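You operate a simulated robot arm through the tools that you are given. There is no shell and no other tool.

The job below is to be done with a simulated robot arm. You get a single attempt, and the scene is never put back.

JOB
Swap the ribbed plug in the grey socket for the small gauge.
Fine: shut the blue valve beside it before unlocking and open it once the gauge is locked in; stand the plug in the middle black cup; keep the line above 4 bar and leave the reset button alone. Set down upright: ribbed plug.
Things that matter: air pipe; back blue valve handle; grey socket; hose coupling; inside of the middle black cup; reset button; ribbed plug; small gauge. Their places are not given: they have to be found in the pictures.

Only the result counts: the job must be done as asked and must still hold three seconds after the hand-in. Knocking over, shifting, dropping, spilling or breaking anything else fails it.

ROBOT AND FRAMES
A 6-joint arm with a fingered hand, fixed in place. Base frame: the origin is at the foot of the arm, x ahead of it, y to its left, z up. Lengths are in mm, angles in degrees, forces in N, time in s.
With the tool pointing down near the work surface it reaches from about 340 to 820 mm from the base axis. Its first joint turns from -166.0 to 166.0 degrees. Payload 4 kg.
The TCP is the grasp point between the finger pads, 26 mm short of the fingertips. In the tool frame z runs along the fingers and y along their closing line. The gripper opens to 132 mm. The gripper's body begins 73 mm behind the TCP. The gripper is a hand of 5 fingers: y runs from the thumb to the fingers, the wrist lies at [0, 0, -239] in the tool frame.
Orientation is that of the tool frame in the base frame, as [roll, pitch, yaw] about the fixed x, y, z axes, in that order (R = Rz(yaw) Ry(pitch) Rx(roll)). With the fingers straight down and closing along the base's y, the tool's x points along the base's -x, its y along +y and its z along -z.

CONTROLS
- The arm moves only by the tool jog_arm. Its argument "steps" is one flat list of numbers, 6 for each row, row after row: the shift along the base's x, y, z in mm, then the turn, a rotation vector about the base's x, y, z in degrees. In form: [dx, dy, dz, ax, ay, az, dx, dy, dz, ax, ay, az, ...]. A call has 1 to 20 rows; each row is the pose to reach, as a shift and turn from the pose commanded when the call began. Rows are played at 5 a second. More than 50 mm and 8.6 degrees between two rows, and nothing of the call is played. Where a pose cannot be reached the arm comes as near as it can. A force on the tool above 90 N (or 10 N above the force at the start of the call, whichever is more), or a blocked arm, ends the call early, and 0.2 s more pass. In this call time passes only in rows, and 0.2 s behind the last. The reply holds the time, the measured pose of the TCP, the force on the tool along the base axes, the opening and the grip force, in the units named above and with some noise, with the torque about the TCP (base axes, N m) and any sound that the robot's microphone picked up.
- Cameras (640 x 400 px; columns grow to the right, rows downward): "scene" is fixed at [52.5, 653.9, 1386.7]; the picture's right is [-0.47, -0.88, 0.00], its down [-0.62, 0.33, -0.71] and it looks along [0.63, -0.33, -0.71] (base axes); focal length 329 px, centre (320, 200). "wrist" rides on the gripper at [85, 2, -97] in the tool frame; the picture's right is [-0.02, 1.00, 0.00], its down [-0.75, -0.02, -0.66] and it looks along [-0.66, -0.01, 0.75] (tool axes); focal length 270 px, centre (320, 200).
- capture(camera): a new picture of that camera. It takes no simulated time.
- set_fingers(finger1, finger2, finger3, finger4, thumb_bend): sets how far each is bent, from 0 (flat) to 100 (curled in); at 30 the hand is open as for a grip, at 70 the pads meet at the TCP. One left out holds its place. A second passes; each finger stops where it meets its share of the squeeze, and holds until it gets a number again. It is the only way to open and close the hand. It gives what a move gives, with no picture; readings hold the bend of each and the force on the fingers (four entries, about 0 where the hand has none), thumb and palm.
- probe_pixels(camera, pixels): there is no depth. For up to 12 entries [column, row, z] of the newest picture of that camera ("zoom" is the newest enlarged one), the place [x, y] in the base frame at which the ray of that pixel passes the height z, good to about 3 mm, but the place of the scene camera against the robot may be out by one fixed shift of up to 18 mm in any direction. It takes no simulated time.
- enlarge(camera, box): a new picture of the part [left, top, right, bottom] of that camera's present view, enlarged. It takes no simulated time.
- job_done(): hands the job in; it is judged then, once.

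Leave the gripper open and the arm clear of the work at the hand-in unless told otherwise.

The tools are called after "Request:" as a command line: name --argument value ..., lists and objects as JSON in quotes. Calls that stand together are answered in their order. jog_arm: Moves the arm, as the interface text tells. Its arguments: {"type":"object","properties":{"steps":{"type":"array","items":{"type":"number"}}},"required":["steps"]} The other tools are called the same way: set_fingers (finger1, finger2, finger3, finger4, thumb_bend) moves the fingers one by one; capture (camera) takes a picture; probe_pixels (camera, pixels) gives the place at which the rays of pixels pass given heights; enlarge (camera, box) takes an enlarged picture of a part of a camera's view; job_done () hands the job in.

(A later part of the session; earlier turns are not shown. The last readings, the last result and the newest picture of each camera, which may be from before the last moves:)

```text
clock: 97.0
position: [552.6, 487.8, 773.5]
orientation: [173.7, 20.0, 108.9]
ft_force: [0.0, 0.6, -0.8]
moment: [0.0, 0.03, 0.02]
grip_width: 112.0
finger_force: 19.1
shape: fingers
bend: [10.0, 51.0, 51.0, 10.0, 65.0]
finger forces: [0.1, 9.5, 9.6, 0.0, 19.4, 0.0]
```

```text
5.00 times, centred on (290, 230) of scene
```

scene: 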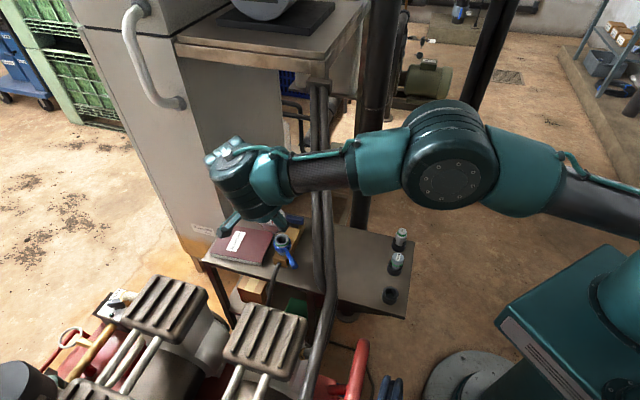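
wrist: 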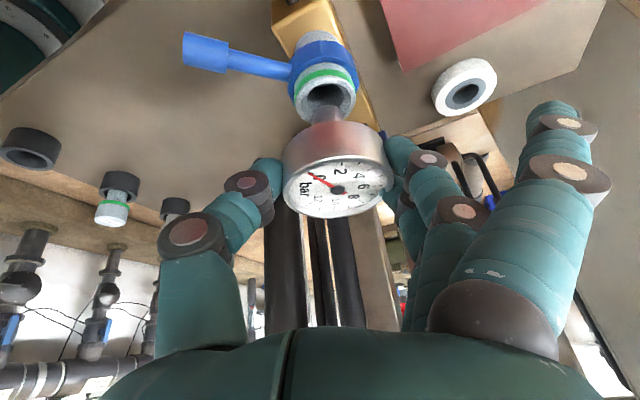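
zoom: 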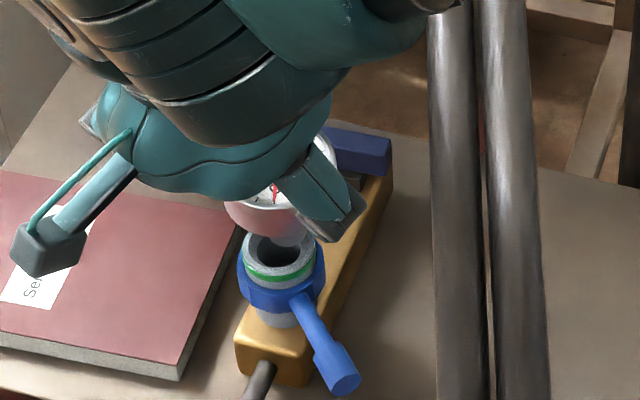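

Lateral alignment is within 1 mm and the scene view shows the stem right over the hole. I lower step by step with force readings.

Request:
jog_arm --steps '[0, 0, -5, 0, 0, 0, 0, 0, -10, 0, 0, 0]'

Request:
jog_arm --steps '[0, 0, -4, 0, 0, 0, 0, 0, -8, 0, 0, 0]'

Request:
enlarge --camera "wrist" --box '[240, 60, 400, 180]'

Request:
enlarge --camera "scene" --box '[260, 205, 320, 265]'

```text
clock: 97.6
position: [553.0, 489.8, 767.1]
orientation: [173.5, 19.8, 108.7]
ft_force: [-10.9, 3.5, 31.4]
moment: [-0.16, -0.04, -0.05]
grip_width: 110.9
finger_force: 24.4
shape: fingers
bend: [10.0, 51.0, 51.0, 10.0, 67.0]
finger forces: [0.1, 10.5, 9.5, 0.1, 29.0, 0.0]
```

```text
clock: 98.2
position: [552.7, 486.4, 751.7]
orientation: [174.2, 20.2, 109.0]
ft_force: [0.0, 1.2, -0.8]
moment: [0.13, 0.06, -0.01]
grip_width: 106.1
finger_force: 16.9
shape: fingers
bend: [10.0, 54.0, 52.0, 10.0, 68.0]
finger forces: [0.1, 5.8, 11.4, 0.0, 16.9, 0.0]
```

```text
3.33 times, centred on (320, 120) of wrist
```

zoom: 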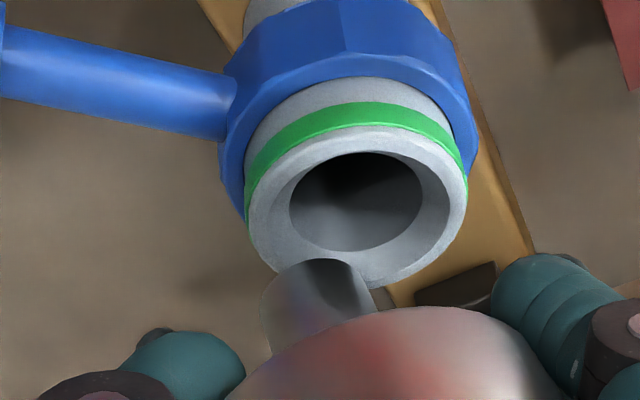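

```text
6.67 times, centred on (290, 235) of scene
```

zoom: 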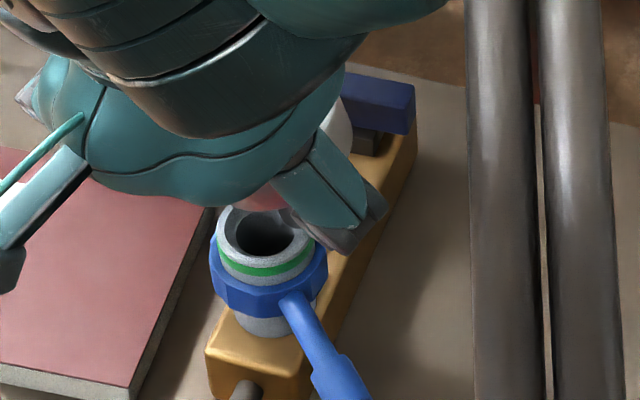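

The stem caught the far rim (31 N) and slipped outside. I must not chain moves in contact. I raise straight up at once and check how the gauge sits in the hand.

Request:
jog_arm --steps '[0, 0, 8, 0, 0, 0, 0, 0, 18, 0, 0, 0, 0, 0, 30, 0, 0, 0]'

Request:
capture --camera "wrist"

Request:
enlarge --camera "wrist" --box '[230, 60, 430, 230]'

Request:
enlarge --camera "scene" --box '[245, 190, 335, 270]'

```text
clock: 99.0
position: [553.8, 489.3, 786.8]
orientation: [173.9, 20.1, 108.9]
ft_force: [-0.8, 0.3, -1.3]
moment: [-0.02, 0.03, 0.0]
grip_width: 104.2
finger_force: 18.8
shape: fingers
bend: [10.0, 56.0, 53.0, 10.0, 68.0]
finger forces: [0.0, 6.3, 12.2, 0.1, 18.8, 0.0]
```

```text
taken
```

wrist: 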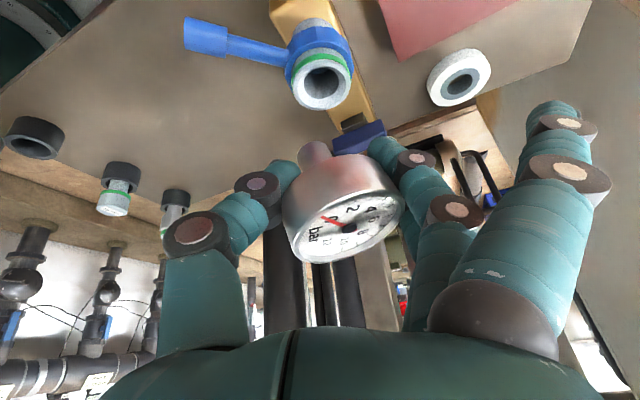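

```text
2.35 times, centred on (330, 145) of wrist
```

zoom: 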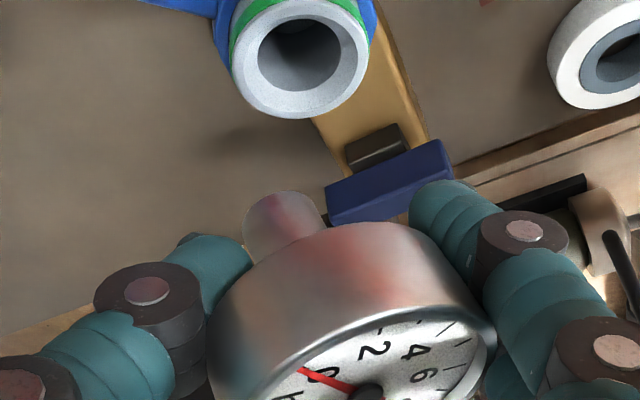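

```text
5.00 times, centred on (290, 230) of scene
```

zoom: 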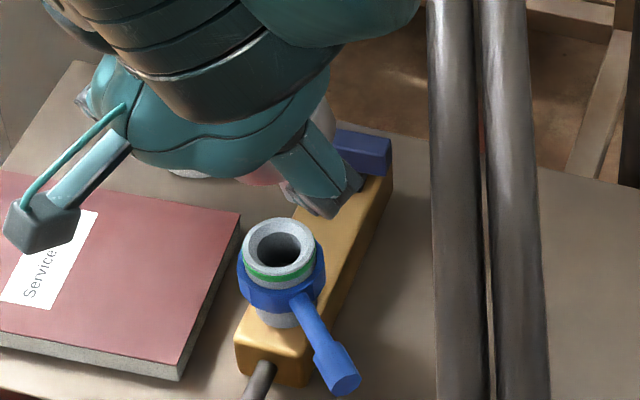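

The gauge is still held, but it slid up and rolled about 17° sideways, with no pitch change. I roll the hand the same amount about its forward axis, at this height, to make the stem vertical again.

Request:
jog_arm --steps '[0, 0, 4, 1.84, -5.36, 0, 0, 0, 8, 3.67, -10.7, 0, 0, 0, 12, 5.5, -16.1, 0]'

Request:
capture --camera "wrist"

Request:
capture --camera "scene"

Request:
enlarge --camera "scene" --box '[245, 180, 335, 270]'

```text
clock: 99.8
position: [554.5, 489.0, 797.2]
orientation: [155.7, 19.2, 102.8]
ft_force: [-0.3, -0.8, -1.4]
moment: [0.02, 0.01, 0.01]
grip_width: 103.9
finger_force: 18.9
shape: fingers
bend: [10.0, 56.0, 53.0, 10.0, 68.0]
finger forces: [0.1, 6.2, 12.1, 0.1, 18.6, 0.0]
```

```text
taken
```

wrist: 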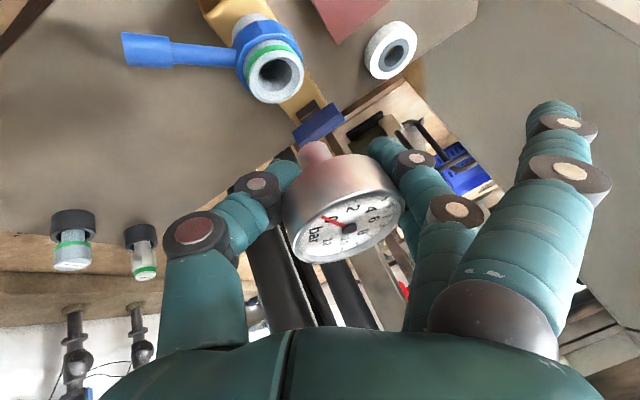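

```text
taken
```

scene: 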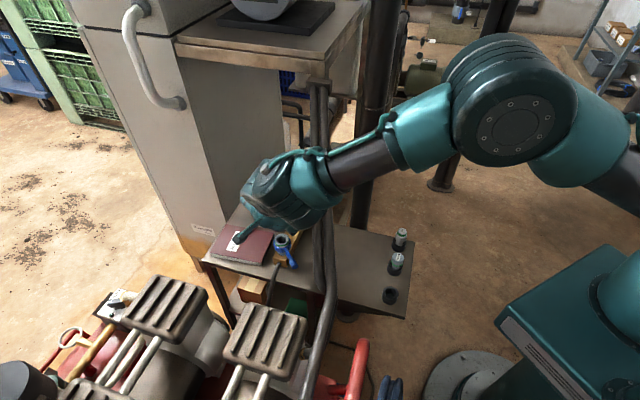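

```text
4.44 times, centred on (290, 225) of scene
```

zoom: 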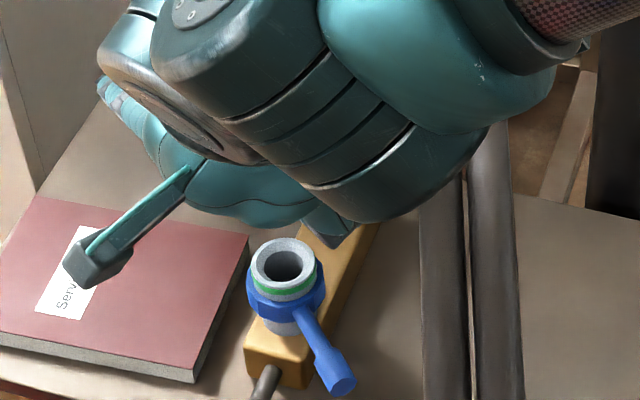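

The socket's predicted pixel (274,75) matches what I see, so my pose model is good. I enlarge the gauge to measure its axis.

Request:
enlarge --camera "wrist" --box '[250, 120, 430, 280]'

```text
2.50 times, centred on (340, 200) of wrist
```

zoom: 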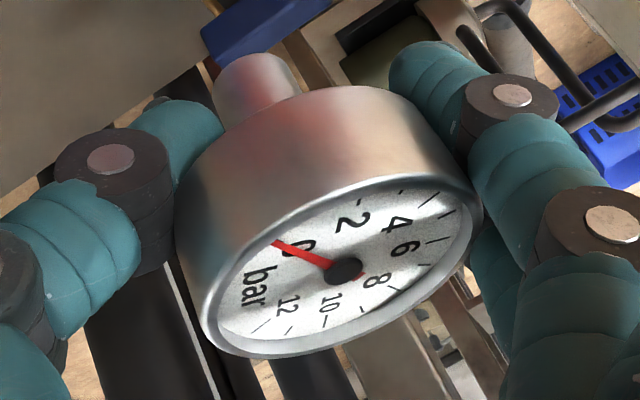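

The measured dial normal leans 7.3° back and 3.4° left, and the gauge now sits higher, its body resting on the three fingertips. I correct both angles and re-measure before lowering.

Request:
jog_arm --steps '[0, 1, 0, 2.9, 2.8, 0, 0, 2.3, 0, 5.8, 5.6, 0]'

Request:
capture --camera "wrist"

Request:
enlarge --camera "wrist" --box '[250, 120, 430, 280]'

Request:
enlarge --camera "scene" --box '[245, 180, 335, 270]'

```text
clock: 100.4
position: [553.6, 490.6, 797.9]
orientation: [160.0, 12.1, 104.0]
ft_force: [-0.2, 0.3, -0.3]
moment: [0.01, 0.02, -0.02]
grip_width: 104.0
finger_force: 18.9
shape: fingers
bend: [10.0, 56.0, 53.0, 10.0, 68.0]
finger forces: [0.0, 6.2, 12.1, 0.1, 18.6, 0.0]
```

```text
taken
```

wrist: 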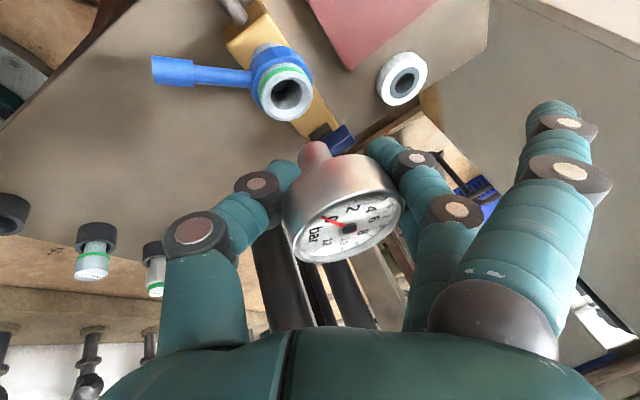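

```text
2.50 times, centred on (340, 200) of wrist
```

zoom: 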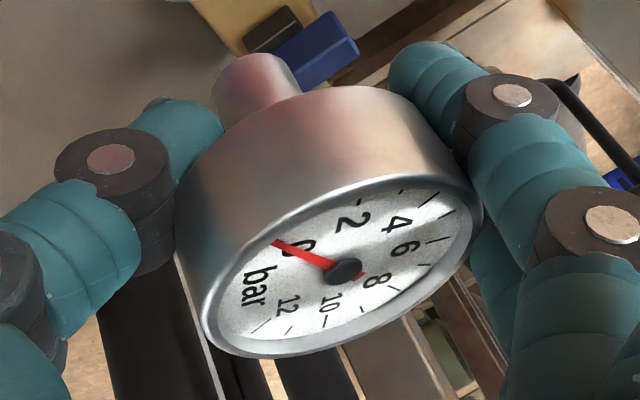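

```text
4.44 times, centred on (290, 225) of scene
```

zoom: 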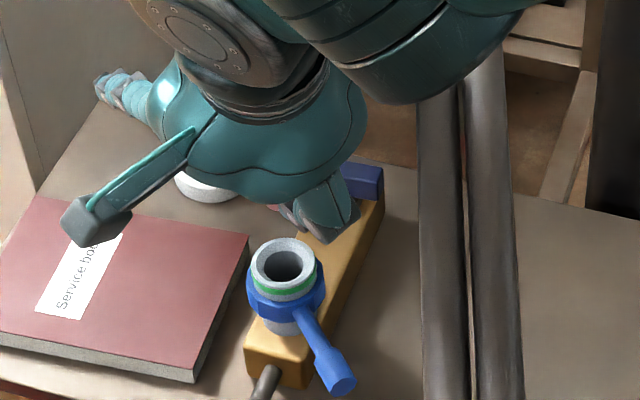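

The gauge is upright within 0.3°, and its axis is within 1–2 mm of the socket. The arm's wrist block would come close to the pipe if I lowered like this, so I first swing the hand 30° about the gauge axis to move the arm away from the pipe.

Request:
jog_arm --steps '[0.4, 1.4, 0, 0, 0, -7.5, 1, 2.7, 0, 0, 0, -15, 1.6, 3.9, 0, 0, 0, -22.5, 2.4, 5.1, 0, 0, 0, -30]'

Request:
capture --camera "wrist"

Request:
capture --camera "scene"

```text
clock: 101.4
position: [556.2, 496.8, 797.9]
orientation: [159.9, 12.1, 73.8]
ft_force: [-0.6, -0.1, -0.6]
moment: [0.01, -0.04, 0.02]
grip_width: 104.1
finger_force: 18.2
shape: fingers
bend: [10.0, 56.0, 53.0, 10.0, 68.0]
finger forces: [0.0, 6.4, 12.1, 0.1, 18.5, 0.0]
```

```text
taken
```

wrist: 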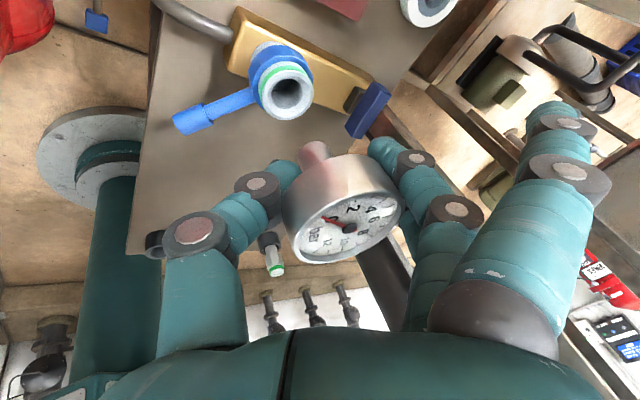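

```text
taken
```

scene: 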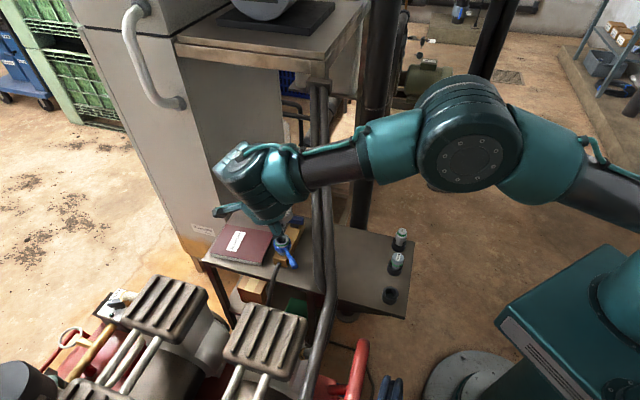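

The arm is now well away from the pipe. I enlarge to fine-align the stem against the socket hole.

Request:
enlarge --camera "wrist" --box '[240, 50, 380, 180]'

Request:
enlarge --camera "scene" --box '[255, 205, 325, 265]'

```text
3.08 times, centred on (310, 115) of wrist
```

zoom: 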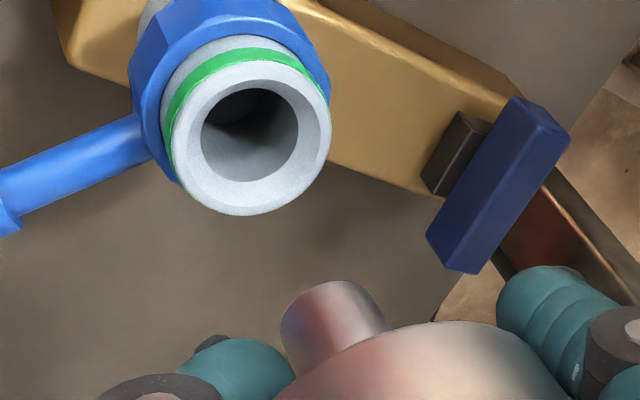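

```text
6.67 times, centred on (290, 235) of scene
```

zoom: 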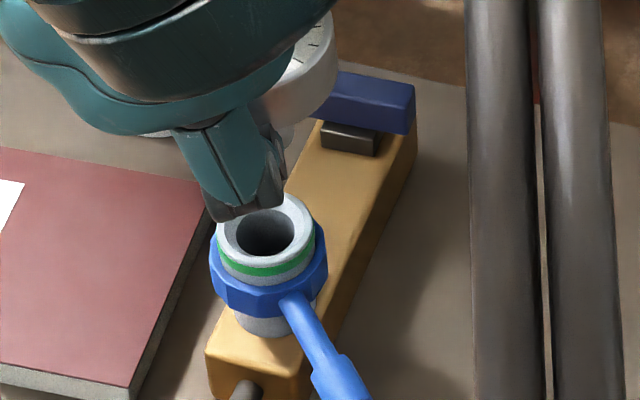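

The stem axis is about 1.7 mm off in x. I correct that and lower to z≈745, where the stem end is about 8 mm above the rim, in one free-space move.

Request:
jog_arm --steps '[1.7, -0.4, -20, 0, 0, 0, 1.7, -0.4, -40, 0, 0, 0, 1.7, -0.4, -53, 0, 0, 0]'

Request:
capture --camera "wrist"

Request:
enlarge --camera "wrist" --box '[240, 70, 400, 200]'

Request:
enlarge --camera "scene" --box '[255, 205, 325, 265]'

```text
clock: 102.2
position: [556.8, 495.7, 745.4]
orientation: [160.0, 12.0, 73.8]
ft_force: [0.1, 0.5, 1.4]
moment: [-0.02, -0.01, -0.04]
grip_width: 103.6
finger_force: 19.2
shape: fingers
bend: [10.0, 56.0, 53.0, 10.0, 69.0]
finger forces: [0.1, 6.5, 12.8, 0.0, 19.0, 0.0]
```

```text
taken
```

wrist: 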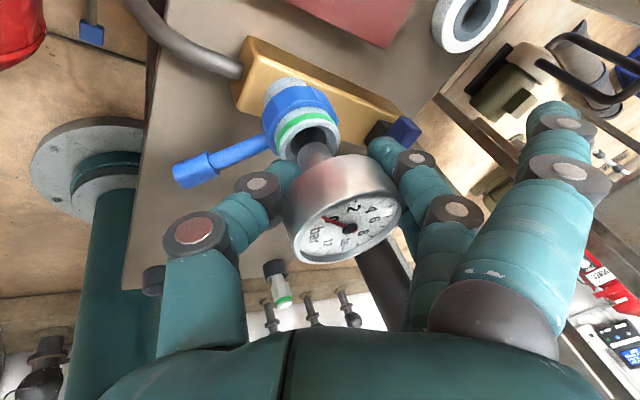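

```text
3.08 times, centred on (320, 135) of wrist
```

zoom: 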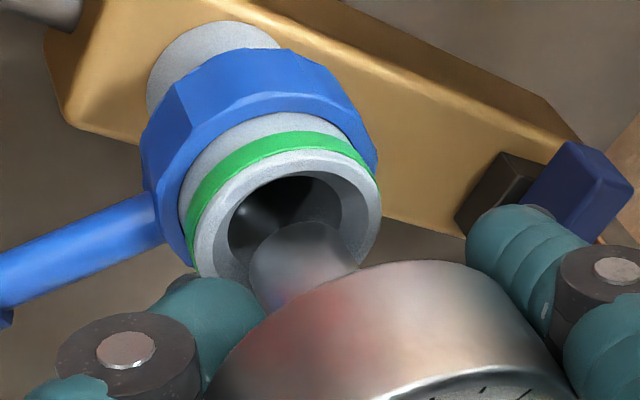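

```text
6.67 times, centred on (290, 235) of scene
```

zoom: 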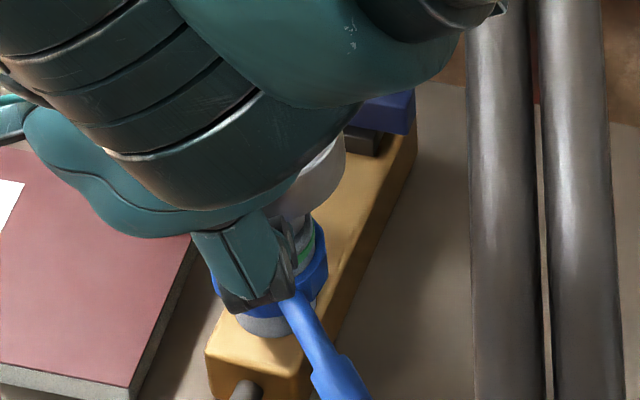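

The grip forces changed slightly, which suggests the stem already touches the far rim, so the stem is longer than I assumed. I raise 8 mm, see whether the readings revert, and shift 7.5 mm back towards the camera.

Request:
jog_arm --steps '[0, 0, 8, 0, 0, 0]'

Request:
jog_arm --steps '[1, 3.6, 0, 0, 0, 0, 2.1, 7.2, 0, 0, 0, 0]'

Request:
enlarge --camera "wrist" --box '[240, 70, 400, 200]'

Request:
enlarge --camera "scene" --box '[255, 205, 325, 265]'

```text
clock: 102.6
position: [557.2, 496.0, 753.7]
orientation: [160.1, 12.2, 73.9]
ft_force: [0.8, -0.6, -1.1]
moment: [0.01, 0.02, 0.0]
grip_width: 103.7
finger_force: 19.5
shape: fingers
bend: [10.0, 56.0, 53.0, 10.0, 69.0]
finger forces: [0.0, 6.6, 12.7, 0.0, 19.5, 0.0]
```

```text
clock: 103.2
position: [558.6, 503.1, 752.6]
orientation: [160.0, 12.2, 73.9]
ft_force: [0.4, 0.2, -1.3]
moment: [0.0, 0.03, -0.01]
grip_width: 103.6
finger_force: 18.8
shape: fingers
bend: [10.0, 56.0, 53.0, 10.0, 69.0]
finger forces: [0.0, 6.6, 12.8, 0.0, 19.5, 0.1]
```

```text
3.08 times, centred on (320, 135) of wrist
```

zoom: 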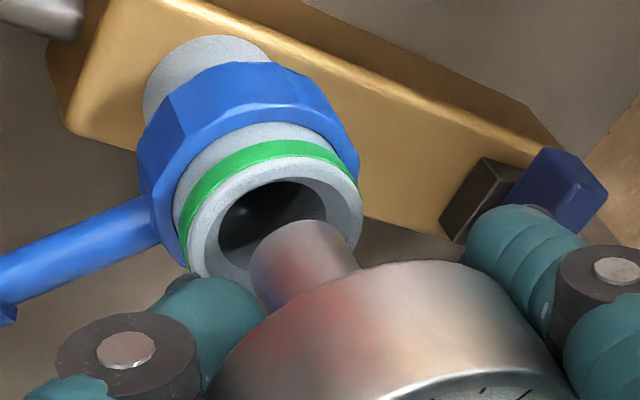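

```text
6.67 times, centred on (290, 235) of scene
```

zoom: 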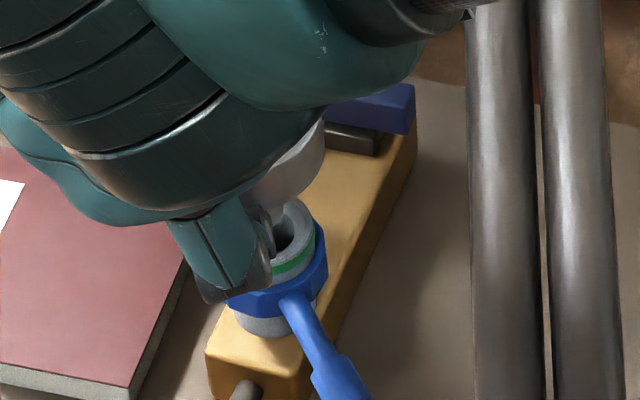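

Fz dropped 2.5 N on raising, so the stem did touch the rim at z=745; its end is about 43 mm below the TCP. Re-measuring stem and rim gives a residual of about (1,−2). I shift (−0.8,+2), then lower in single 3 mm calls.

Request:
jog_arm --steps '[-0.8, 2, 0, 0, 0, 0, -0.8, 2, -6, 0, 0, 0]'

Request:
enlarge --camera "wrist" --box '[240, 80, 400, 210]'

```text
clock: 103.8
position: [559.0, 504.3, 746.9]
orientation: [159.9, 12.2, 73.9]
ft_force: [0.7, -0.2, -1.3]
moment: [0.02, -0.01, 0.02]
grip_width: 103.7
finger_force: 19.2
shape: fingers
bend: [10.0, 56.0, 53.0, 10.0, 69.0]
finger forces: [0.0, 6.7, 12.8, 0.0, 19.5, 0.0]
```

```text
3.08 times, centred on (320, 145) of wrist
```

zoom: 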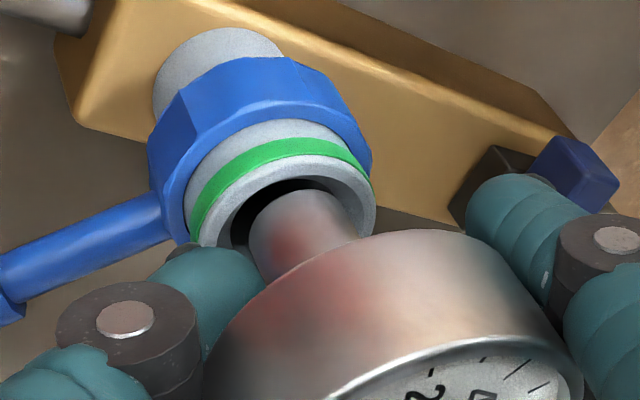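

The stem end now shows within the bore, with a dark gap around its upper and left sides, and no force. I lower 3 mm more.

Request:
jog_arm --steps '[0, 0, -3, 0, 0, 0]'

```text
clock: 104.2
position: [559.8, 505.0, 745.2]
orientation: [160.1, 12.2, 73.8]
ft_force: [0.1, 0.1, -1.0]
moment: [-0.03, 0.02, -0.02]
grip_width: 103.7
finger_force: 19.2
shape: fingers
bend: [10.0, 56.0, 53.0, 10.0, 69.0]
finger forces: [0.0, 6.6, 12.8, 0.0, 19.5, 0.1]
```

No contact. I lower another 3 mm, slightly left (−0.8 mm) where the gap is larger.

Request:
jog_arm --steps '[-0.8, 0.2, -3, 0, 0, 0]'

Request:
enlarge --camera "wrist" --box '[240, 80, 400, 210]'

```text
clock: 104.6
position: [557.8, 506.3, 741.8]
orientation: [159.9, 12.1, 73.9]
ft_force: [0.7, -3.9, 5.2]
moment: [-0.13, -0.12, -0.03]
grip_width: 103.1
finger_force: 19.2
shape: fingers
bend: [10.0, 56.0, 53.0, 10.0, 69.0]
finger forces: [0.0, 6.9, 13.8, 0.3, 17.8, 0.0]
```

```text
3.08 times, centred on (320, 145) of wrist
```

zoom: 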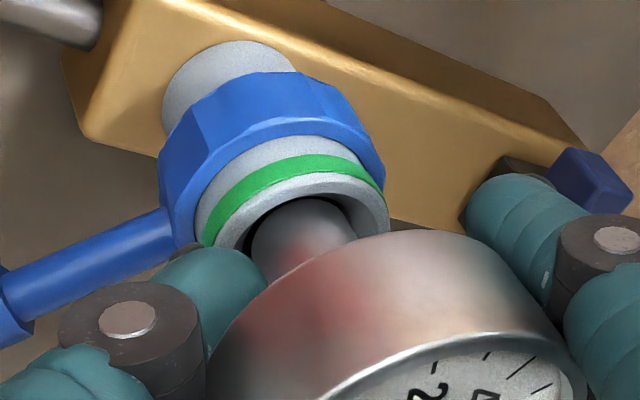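

Contact on the near side of the funnel: about 6 N up and 4 N in −y. I ease up 2 mm, shift 2 mm forward, and go down again.

Request:
jog_arm --steps '[0, 0, 2, 0, 0, 0, -0.5, -2, 2, 0, 0, 0, -0.5, -2, 0, 0, 0, 0]'

```text
clock: 105.4
position: [556.3, 502.7, 742.0]
orientation: [160.1, 12.2, 73.9]
ft_force: [0.7, 0.0, -0.6]
moment: [0.0, 0.03, -0.01]
grip_width: 103.2
finger_force: 20.6
shape: fingers
bend: [10.0, 56.0, 53.0, 10.0, 69.0]
finger forces: [0.1, 7.3, 13.2, 0.0, 20.3, 0.0]
```

No force now. I lower 2.5 mm more.

Request:
jog_arm --steps '[0, 0, -2.5, 0, 0, 0]'

Request:
enlarge --camera "wrist" --box '[240, 80, 400, 210]'

```text
clock: 105.8
position: [558.4, 502.4, 739.2]
orientation: [160.0, 12.2, 73.9]
ft_force: [-0.4, -1.3, -1.5]
moment: [0.02, 0.06, -0.02]
grip_width: 103.2
finger_force: 20.7
shape: fingers
bend: [10.0, 56.0, 53.0, 10.0, 69.0]
finger forces: [0.1, 7.3, 13.2, 0.0, 20.3, 0.0]
```

```text
3.08 times, centred on (320, 145) of wrist
```

zoom: 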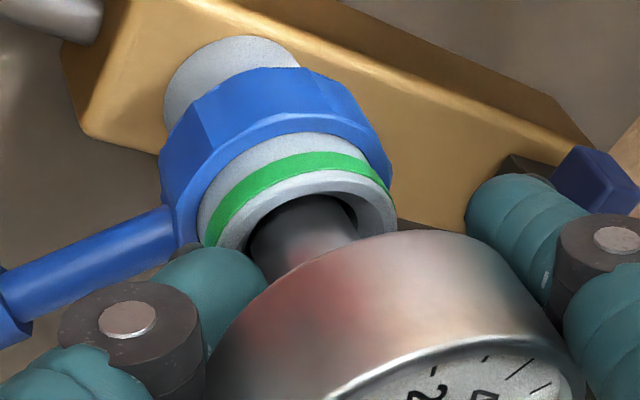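

The stem is inside the bore. I continue down in 2.5 mm steps.

Request:
jog_arm --steps '[0, 0, -2.5, 0, 0, 0]'

```text
clock: 106.2
position: [558.1, 503.0, 737.1]
orientation: [160.1, 12.2, 73.9]
ft_force: [-5.2, -0.6, 9.2]
moment: [-0.04, 0.28, 0.0]
grip_width: 102.9
finger_force: 26.7
shape: fingers
bend: [10.0, 56.0, 53.0, 10.0, 69.0]
finger forces: [0.0, 7.5, 14.2, 0.0, 31.5, 0.1]
```

Contact again: 10 N up, −5 N in x, and the thumb at 31 N. I look at what touches.

Request:
enlarge --camera "wrist" --box '[220, 90, 380, 220]'

Request:
enlarge --camera "scene" --box '[265, 210, 315, 260]'

```text
3.08 times, centred on (300, 155) of wrist
```

zoom: 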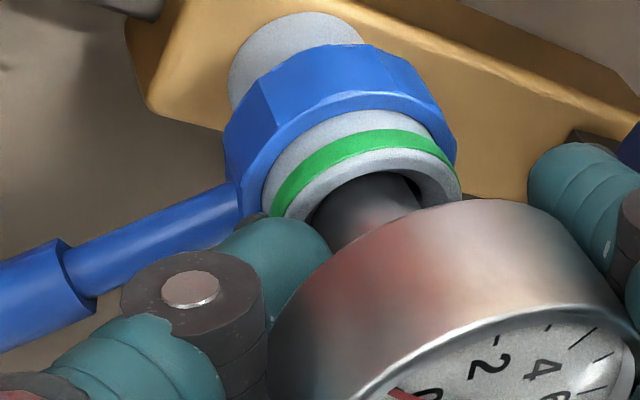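

```text
8.00 times, centred on (290, 235) of scene
```

zoom: 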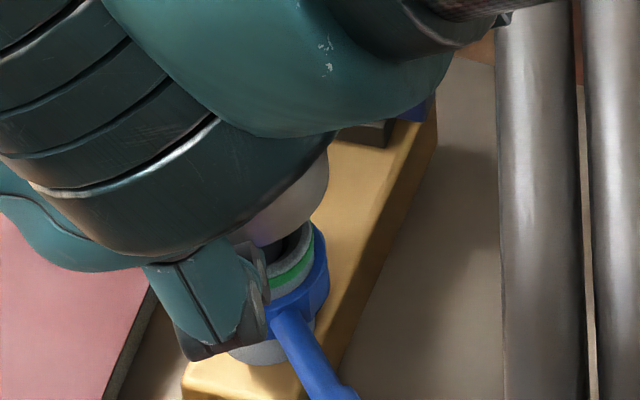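

The thumb tip is resting on the socket flange; the stem is about 8 mm down the bore. I ease up 1 mm, then open thumb and fingers slightly, so the body slides down between them while the bore guides the stem.

Request:
jog_arm --steps '[0, 0, 1.2, 0, 0, 0]'

Request:
set_fingers --finger2 54 --finger3 51 --thumb_bend 67

Request:
capture --camera "wrist"

```text
clock: 106.6
position: [558.9, 503.2, 736.9]
orientation: [160.0, 12.2, 74.0]
ft_force: [-2.7, 3.3, 4.8]
moment: [0.1, 0.13, -0.06]
grip_width: 102.6
finger_force: 25.1
shape: fingers
bend: [10.0, 56.0, 53.0, 10.0, 69.0]
finger forces: [0.0, 7.7, 14.3, 0.0, 28.9, 0.0]
```

```text
clock: 107.6
position: [557.3, 503.5, 738.0]
orientation: [160.0, 12.1, 74.0]
ft_force: [-6.1, 7.5, 14.6]
moment: [0.25, 0.39, -0.13]
grip_width: 102.2
finger_force: 16.7
shape: fingers
bend: [10.0, 53.0, 49.0, 10.0, 68.0]
finger forces: [0.0, 2.3, 4.8, 0.0, 26.2, 0.0]
```

```text
taken
```

wrist: 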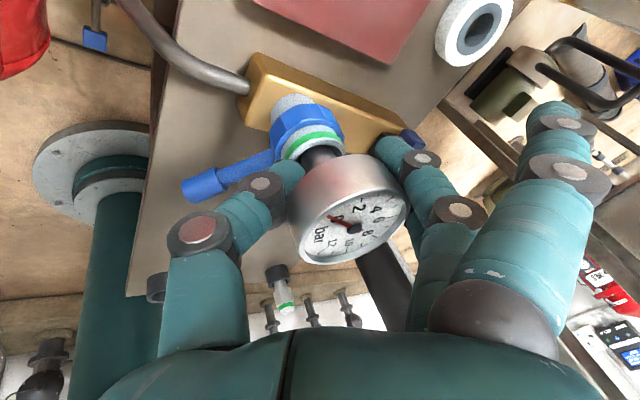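

Opening swings the thumb tip down onto the flange, hence 15 N upward. I raise 3 mm to relieve it, then look.

Request:
jog_arm --steps '[0, 0, 1.5, 0, 0, 0, 0, 0, 3, 0, 0, 0]'

Request:
enlarge --camera "wrist" --box '[230, 80, 430, 280]'

```text
clock: 108.2
position: [558.5, 502.2, 739.6]
orientation: [160.0, 12.4, 73.9]
ft_force: [-4.2, 3.7, 2.9]
moment: [0.13, 0.26, -0.06]
grip_width: 103.6
finger_force: 9.3
shape: fingers
bend: [10.0, 53.0, 49.0, 10.0, 67.0]
finger forces: [0.0, 1.6, 3.4, 0.0, 13.2, 0.0]
```

```text
2.00 times, centred on (330, 180) of wrist
```

zoom: 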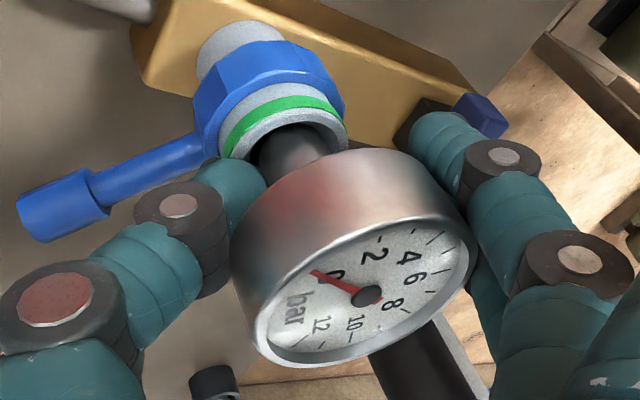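

The stem is being pressed sideways in the bore: the tool feels (−4,+4). I move the hand about 2.5 mm that way to relieve it.

Request:
jog_arm --steps '[-1, 0.9, 0, 0, 0, 0, -2, 1.8, 0, 0, 0, 0]'

```text
clock: 108.8
position: [554.4, 504.5, 739.8]
orientation: [160.0, 12.2, 73.8]
ft_force: [-0.8, 0.1, -0.6]
moment: [0.03, 0.0, 0.02]
grip_width: 104.6
finger_force: 5.2
shape: fingers
bend: [10.0, 53.0, 49.0, 10.0, 66.0]
finger forces: [0.0, 1.8, 3.5, 0.0, 5.0, 0.0]
```

All loads are now balanced at about 5 N. I try lowering 2.5 mm again.

Request:
jog_arm --steps '[0, 0, -2.5, 0, 0, 0]'

Request:
enlarge --camera "wrist" --box '[230, 80, 430, 280]'

```text
clock: 109.2
position: [555.6, 504.9, 738.3]
orientation: [160.0, 12.2, 73.9]
ft_force: [1.3, 0.1, -1.9]
moment: [-0.03, 0.04, 0.0]
grip_width: 104.6
finger_force: 5.0
shape: fingers
bend: [10.0, 53.0, 49.0, 10.0, 66.0]
finger forces: [0.1, 1.7, 3.4, 0.0, 5.1, 0.0]
```

```text
2.00 times, centred on (330, 180) of wrist
```

zoom: 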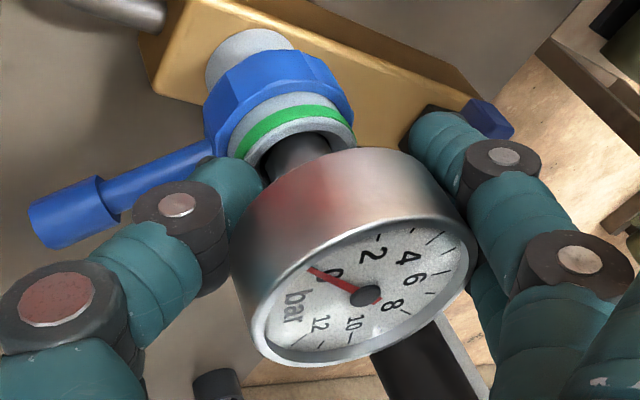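

Free. I lower 2.5 mm more.

Request:
jog_arm --steps '[0, 0, -2.5, 0, 0, 0]'

```text
clock: 109.6
position: [555.0, 505.1, 735.7]
orientation: [160.0, 12.1, 73.9]
ft_force: [-0.1, -0.9, 0.3]
moment: [-0.03, 0.02, -0.01]
grip_width: 104.4
finger_force: 6.3
shape: fingers
bend: [10.0, 53.0, 49.0, 10.0, 66.0]
finger forces: [0.1, 1.8, 3.9, 0.0, 6.8, 0.0]
```

Still nearly free. Another 2 mm.

Request:
jog_arm --steps '[0, 0, -2, 0, 0, 0]'

Request:
enlarge --camera "wrist" --box '[230, 80, 430, 280]'

```text
clock: 110.0
position: [555.3, 504.9, 734.7]
orientation: [160.0, 12.1, 73.9]
ft_force: [-2.9, -0.3, 4.8]
moment: [-0.03, 0.12, -0.01]
grip_width: 104.1
finger_force: 9.0
shape: fingers
bend: [10.0, 53.0, 49.0, 10.0, 66.0]
finger forces: [0.1, 1.9, 4.2, 0.1, 12.2, 0.0]
```

```text
2.00 times, centred on (330, 180) of wrist
```

zoom: 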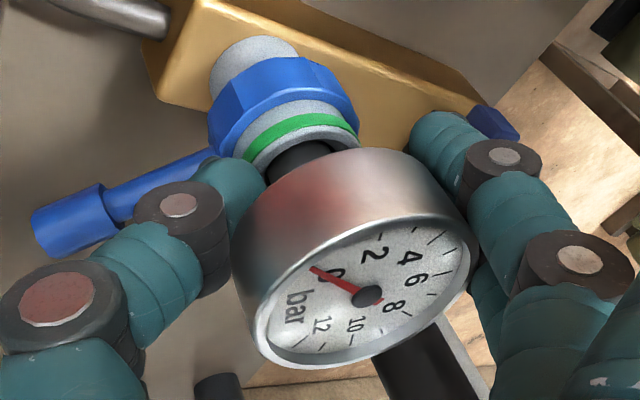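

The thumb touches the flange again, with the stem about 11 mm deep now. I raise 1 mm and open all three by about two units.

Request:
jog_arm --steps '[0, 0, 1, 0, 0, 0]'

Request:
set_fingers --finger2 51 --finger3 47 --thumb_bend 64

Request:
enlarge --camera "wrist" --box '[230, 80, 430, 280]'

```text
clock: 110.4
position: [556.3, 505.2, 736.7]
orientation: [160.0, 12.2, 73.9]
ft_force: [-1.1, 0.7, 2.0]
moment: [0.05, 0.07, -0.02]
grip_width: 103.9
finger_force: 8.2
shape: fingers
bend: [10.0, 53.0, 49.0, 10.0, 66.0]
finger forces: [0.0, 1.9, 4.0, 0.1, 9.5, 0.1]
```

```text
clock: 111.4
position: [556.2, 504.7, 734.2]
orientation: [160.0, 12.1, 73.9]
ft_force: [-0.3, 1.0, 3.0]
moment: [0.03, 0.09, 0.0]
grip_width: 104.6
finger_force: 3.7
shape: fingers
bend: [10.0, 51.0, 46.0, 10.0, 64.0]
finger forces: [0.1, 0.1, 1.2, 0.0, 6.2, 0.0]
```

```text
2.00 times, centred on (330, 180) of wrist
```

zoom: 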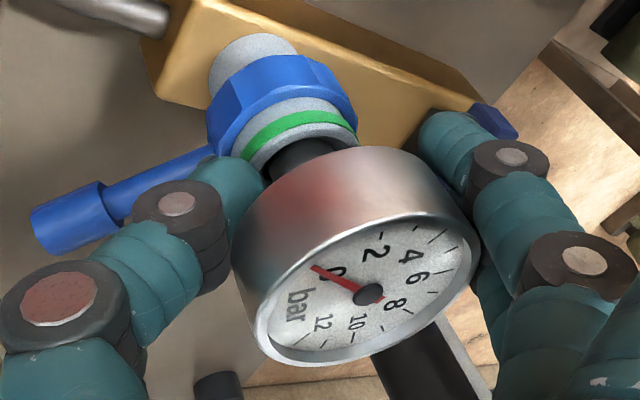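

The fingers are nearly free; the gauge is steadied by the bore and the thumb. I open a bit more.

Request:
set_fingers --finger2 50 --finger3 46 --thumb_bend 61

Request:
enlarge --camera "wrist" --box '[230, 80, 430, 280]'

```text
clock: 112.4
position: [556.4, 505.7, 735.0]
orientation: [160.0, 12.1, 73.9]
ft_force: [0.5, 1.4, 3.9]
moment: [0.05, 0.04, 0.0]
grip_width: 106.0
finger_force: 3.2
shape: fingers
bend: [10.0, 50.0, 46.0, 10.0, 62.0]
finger forces: [0.0, 0.0, 0.6, 0.1, 5.4, 0.1]
```

```text
2.00 times, centred on (330, 180) of wrist
```

zoom: 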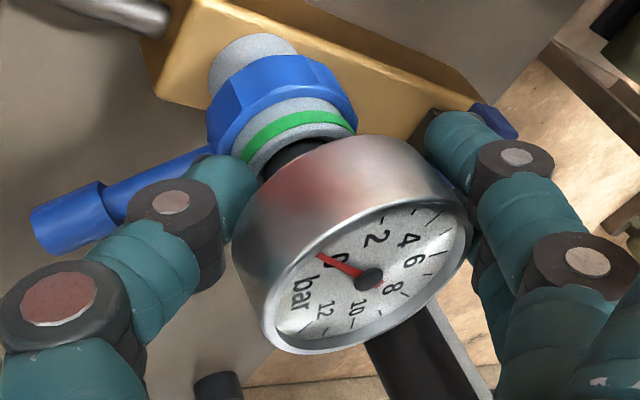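

The gauge settles: its right side has dropped slightly, and the thumb still supports the left. I raise 1.5 mm and withdraw the thumb further.

Request:
jog_arm --steps '[-0.5, 0, 1.5, 0, 0, 0]'

Request:
set_fingers --thumb_bend 57

Request:
enlarge --camera "wrist" --box '[230, 80, 430, 280]'

```text
clock: 112.8
position: [554.9, 504.3, 736.2]
orientation: [159.9, 12.2, 73.9]
ft_force: [-0.3, 1.1, 0.4]
moment: [0.04, 0.0, -0.03]
grip_width: 108.6
finger_force: 0.9
shape: fingers
bend: [10.0, 50.0, 46.0, 10.0, 61.0]
finger forces: [0.0, 0.1, 0.4, 0.1, 1.7, 0.0]
```

```text
clock: 113.8
position: [555.8, 505.2, 736.4]
orientation: [159.9, 12.2, 74.0]
ft_force: [-0.2, -0.3, 0.1]
moment: [0.01, 0.03, 0.01]
grip_width: 116.9
finger_force: 0.5
shape: fingers
bend: [10.0, 50.0, 46.0, 10.0, 56.0]
finger forces: [0.1, 0.0, 0.0, 0.0, 0.1, 0.0]
```

```text
2.00 times, centred on (330, 180) of wrist
```

zoom: 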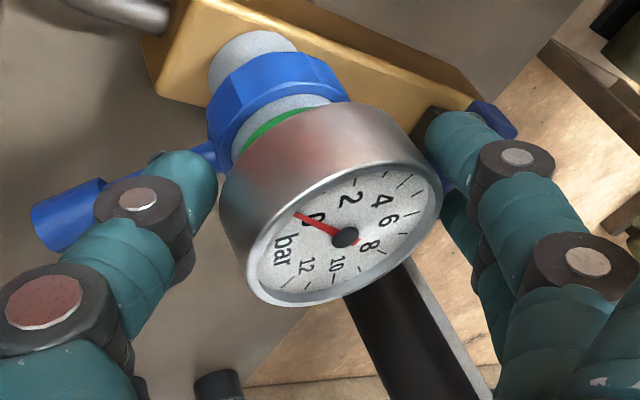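

The gauge slid down and now sits upright in the socket, with all finger forces at zero. I open wider and rise off it.

Request:
set_fingers --finger2 38 --finger3 36 --thumb_bend 42

Request:
jog_arm --steps '[0, 0, 10, 0, 0, 0, 0, 0, 25, 0, 0, 0, 0, 0, 45, 0, 0, 0, 0, 0, 70, 0, 0, 0]'

Request:
capture --camera "wrist"

Request:
enlarge --camera "scene" --box '[245, 190, 335, 270]'

```text
clock: 114.8
position: [555.4, 504.0, 735.8]
orientation: [160.1, 12.2, 73.9]
ft_force: [0.1, -0.7, 0.2]
moment: [-0.02, 0.0, 0.01]
grip_width: 140.0
finger_force: 0.0
shape: fingers
bend: [10.0, 38.0, 36.0, 10.0, 42.0]
finger forces: [0.1, 0.0, 0.1, 0.0, 0.1, 0.0]
```

```text
clock: 115.8
position: [554.4, 505.1, 804.9]
orientation: [160.1, 12.2, 74.0]
ft_force: [0.7, -0.3, 0.2]
moment: [-0.01, 0.02, 0.04]
grip_width: 139.7
finger_force: 0.1
shape: fingers
bend: [10.0, 38.0, 36.0, 10.0, 42.0]
finger forces: [0.0, 0.0, 0.1, 0.0, 0.0, 0.0]
```

```text
taken
```

wrist: 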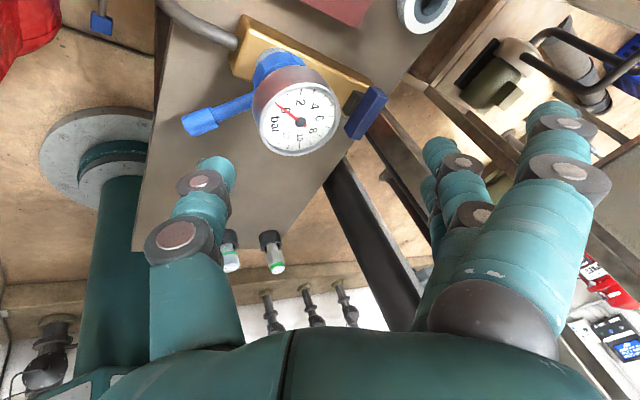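

```text
5.00 times, centred on (290, 230) of scene
```

zoom: 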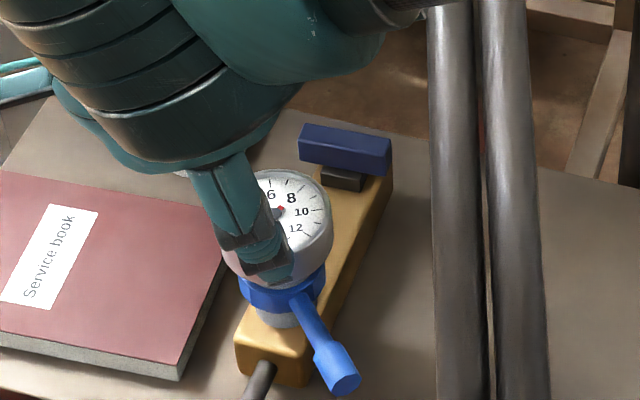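

The gauge is seated. I undo the hand rotations here in reverse order, at a safe height, to regain the known orientation for crossing back.

Request:
jog_arm --steps '[1, 2, 2, 0, 0, 7.5, 3, 5, 4, 0, 0, 15, 4, 7, 6, 0, 0, 22.5, 5, 9, 8, 0, 0, 30]'

Request:
jog_arm --steps '[0, 0, 0, -5.8, -5.6, 0]'

Request:
jog_arm --steps '[0, 0, 0, -1.84, 5.36, 0, 0, 0, 0, -3.67, 10.7, 0, 0, 0, 0, -5.5, 16.1, 0]'

Request:
jog_arm --steps '[0, 0, 0, 0, 0, 8, 0, 0, 0, 0, 0, 16, 0, 0, 0, 0, 0, 24]'

Request:
jog_arm --steps '[0, 0, 0, -4, 4, 0]'

Request:
capture --camera "wrist"

Request:
capture --camera "scene"

```text
clock: 116.8
position: [560.3, 513.6, 814.3]
orientation: [160.1, 12.2, 104.0]
ft_force: [1.0, 0.0, -0.3]
moment: [0.01, 0.02, 0.02]
grip_width: 139.8
finger_force: 0.1
shape: fingers
bend: [10.0, 38.0, 36.0, 10.0, 42.0]
finger forces: [0.1, 0.0, 0.0, 0.1, 0.0, 0.0]
```

```text
clock: 117.2
position: [560.1, 512.6, 812.8]
orientation: [155.7, 19.0, 102.7]
ft_force: [0.0, 0.1, -0.1]
moment: [-0.02, 0.02, -0.03]
grip_width: 139.8
finger_force: 0.1
shape: fingers
bend: [10.0, 38.0, 36.0, 10.0, 42.0]
finger forces: [0.0, 0.1, 0.0, 0.0, 0.0, 0.0]
```

```text
clock: 118.0
position: [552.4, 514.2, 810.4]
orientation: [173.8, 19.9, 108.9]
ft_force: [0.0, -0.1, -0.4]
moment: [-0.02, 0.01, 0.01]
grip_width: 139.7
finger_force: 0.0
shape: fingers
bend: [10.0, 38.0, 36.0, 10.0, 42.0]
finger forces: [0.0, 0.1, 0.0, 0.0, 0.1, 0.1]
out of reach, approached as far as the arm can: row 3
```

```text
clock: 118.8
position: [553.5, 512.5, 811.4]
orientation: [173.8, 20.0, 133.1]
ft_force: [0.3, 1.1, -0.2]
moment: [-0.01, 0.02, -0.02]
grip_width: 139.9
finger_force: 0.0
shape: fingers
bend: [10.0, 38.0, 36.0, 10.0, 42.0]
finger forces: [0.1, 0.1, 0.0, 0.0, 0.0, 0.0]
```

```text
clock: 119.2
position: [552.5, 514.4, 809.8]
orientation: [179.8, 20.1, 135.0]
ft_force: [-0.6, -0.2, 0.2]
moment: [-0.01, 0.01, 0.01]
grip_width: 139.9
finger_force: 0.2
shape: fingers
bend: [10.0, 38.0, 36.0, 10.0, 42.0]
finger forces: [0.0, 0.2, 0.1, 0.0, 0.1, 0.1]
```

```text
taken
```

wrist: 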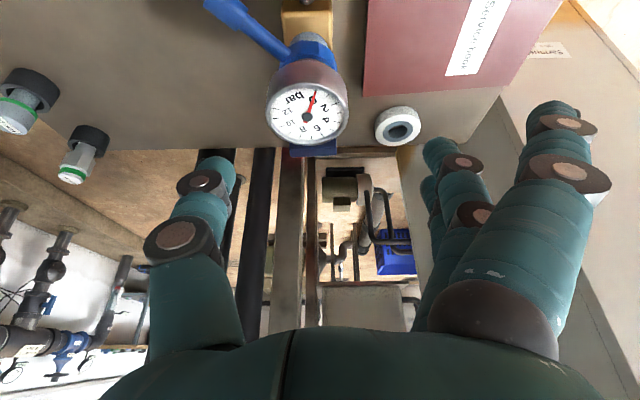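

```text
taken
```

scene: 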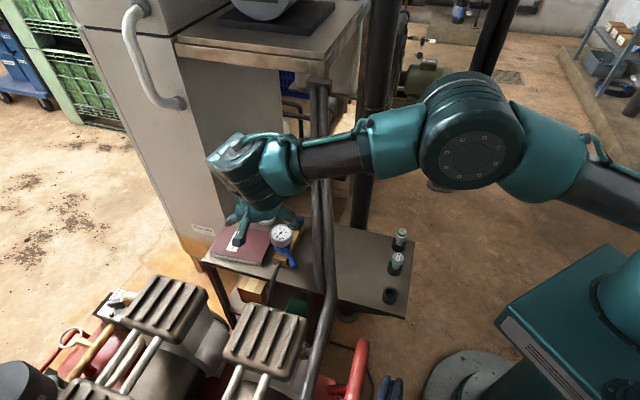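

The gauge stands upright, its top at about z≈722. To lock, the lever (now pointing −x) must swing back 90°. The first part I can push from this far side, moving in −y with the thumb's outer side. I close the hand to a narrow shape and turn to bearing 0° beyond the lever.

Request:
set_fingers --finger1 62 --finger2 62 --finger3 62 --finger4 62 --thumb_bend 62

Request:
jog_arm --steps '[-2, 6, 0, 0, 0, 7.5, -4, 12, 0, 0, 0, 15, -6, 18, 0, 0, 0, 22.5, -8, 24, 0, 0, 0, 30, -10, 30, 0, 0, 0, 37.5, -13, 34, 0, 0, 0, 45]'

Request:
capture --camera "wrist"

Request:
capture --camera "scene"

```text
clock: 120.2
position: [552.3, 512.6, 810.9]
orientation: [179.7, 20.1, 134.9]
ft_force: [-0.5, 0.6, -0.2]
moment: [-0.02, 0.01, -0.03]
grip_width: 41.1
finger_force: 0.0
shape: fingers
bend: [62.0, 62.0, 62.0, 62.0, 62.0]
finger forces: [0.0, 0.0, 0.1, 0.1, 0.0, 0.0]
```

```text
clock: 121.6
position: [540.2, 547.7, 811.2]
orientation: [179.7, 20.2, -180.0]
ft_force: [0.2, 0.2, 0.5]
moment: [-0.03, 0.02, 0.01]
grip_width: 41.0
finger_force: 0.1
shape: fingers
bend: [62.0, 62.0, 62.0, 62.0, 62.0]
finger forces: [0.0, 0.1, 0.0, 0.0, 0.1, 0.0]
```

```text
taken
```

wrist: 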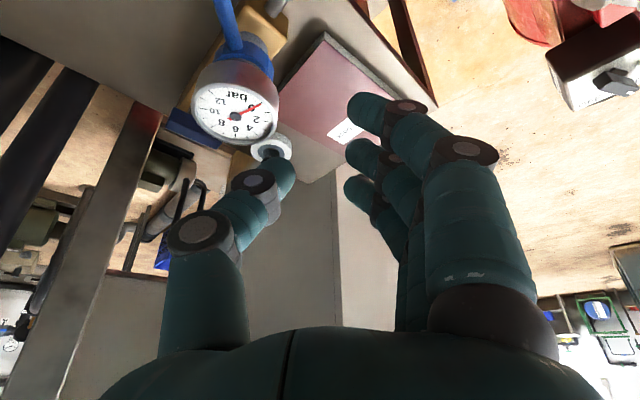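

```text
taken
```

scene: 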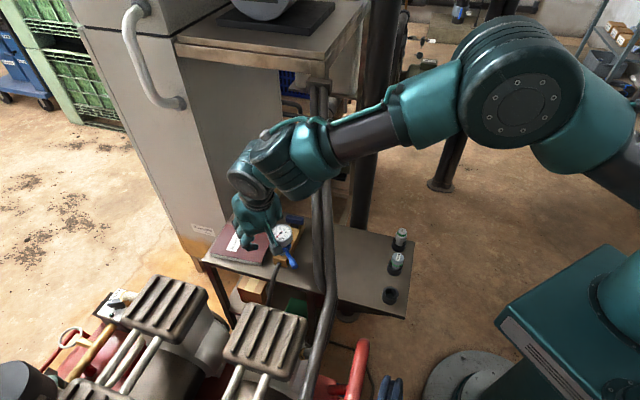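

Now at bearing 0°, the lever shows at (230,20). I move left to beyond the lever and down to z≈765 to look again.

Request:
jog_arm --steps '[-16, 3, -23, 0, 0, 0, -32, 5, -46, 0, 0, 0]'

Request:
capture --camera "wrist"

Request:
enlarge --camera "scene" --box '[235, 200, 335, 290]'

```text
clock: 122.2
position: [507.9, 553.4, 764.9]
orientation: [179.8, 20.1, 180.0]
ft_force: [0.3, 0.5, 0.2]
moment: [-0.01, 0.03, 0.0]
grip_width: 41.0
finger_force: 0.0
shape: fingers
bend: [62.0, 62.0, 62.0, 62.0, 62.0]
finger forces: [0.0, 0.0, 0.0, 0.0, 0.0, 0.1]
```

```text
taken
```

wrist: 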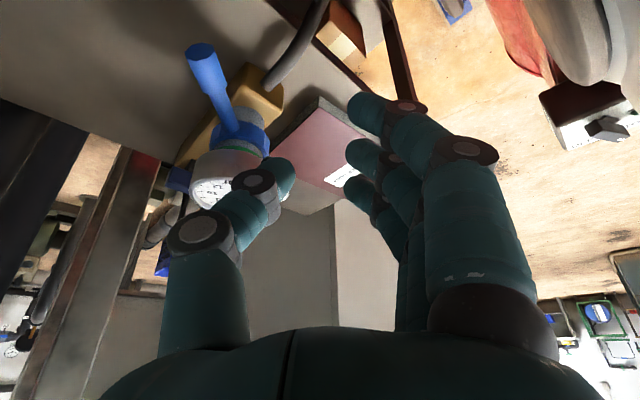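

```text
4.44 times, centred on (285, 245) of scene
```

zoom: 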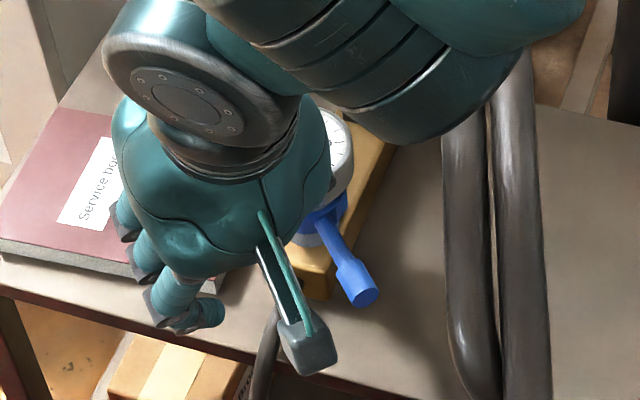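

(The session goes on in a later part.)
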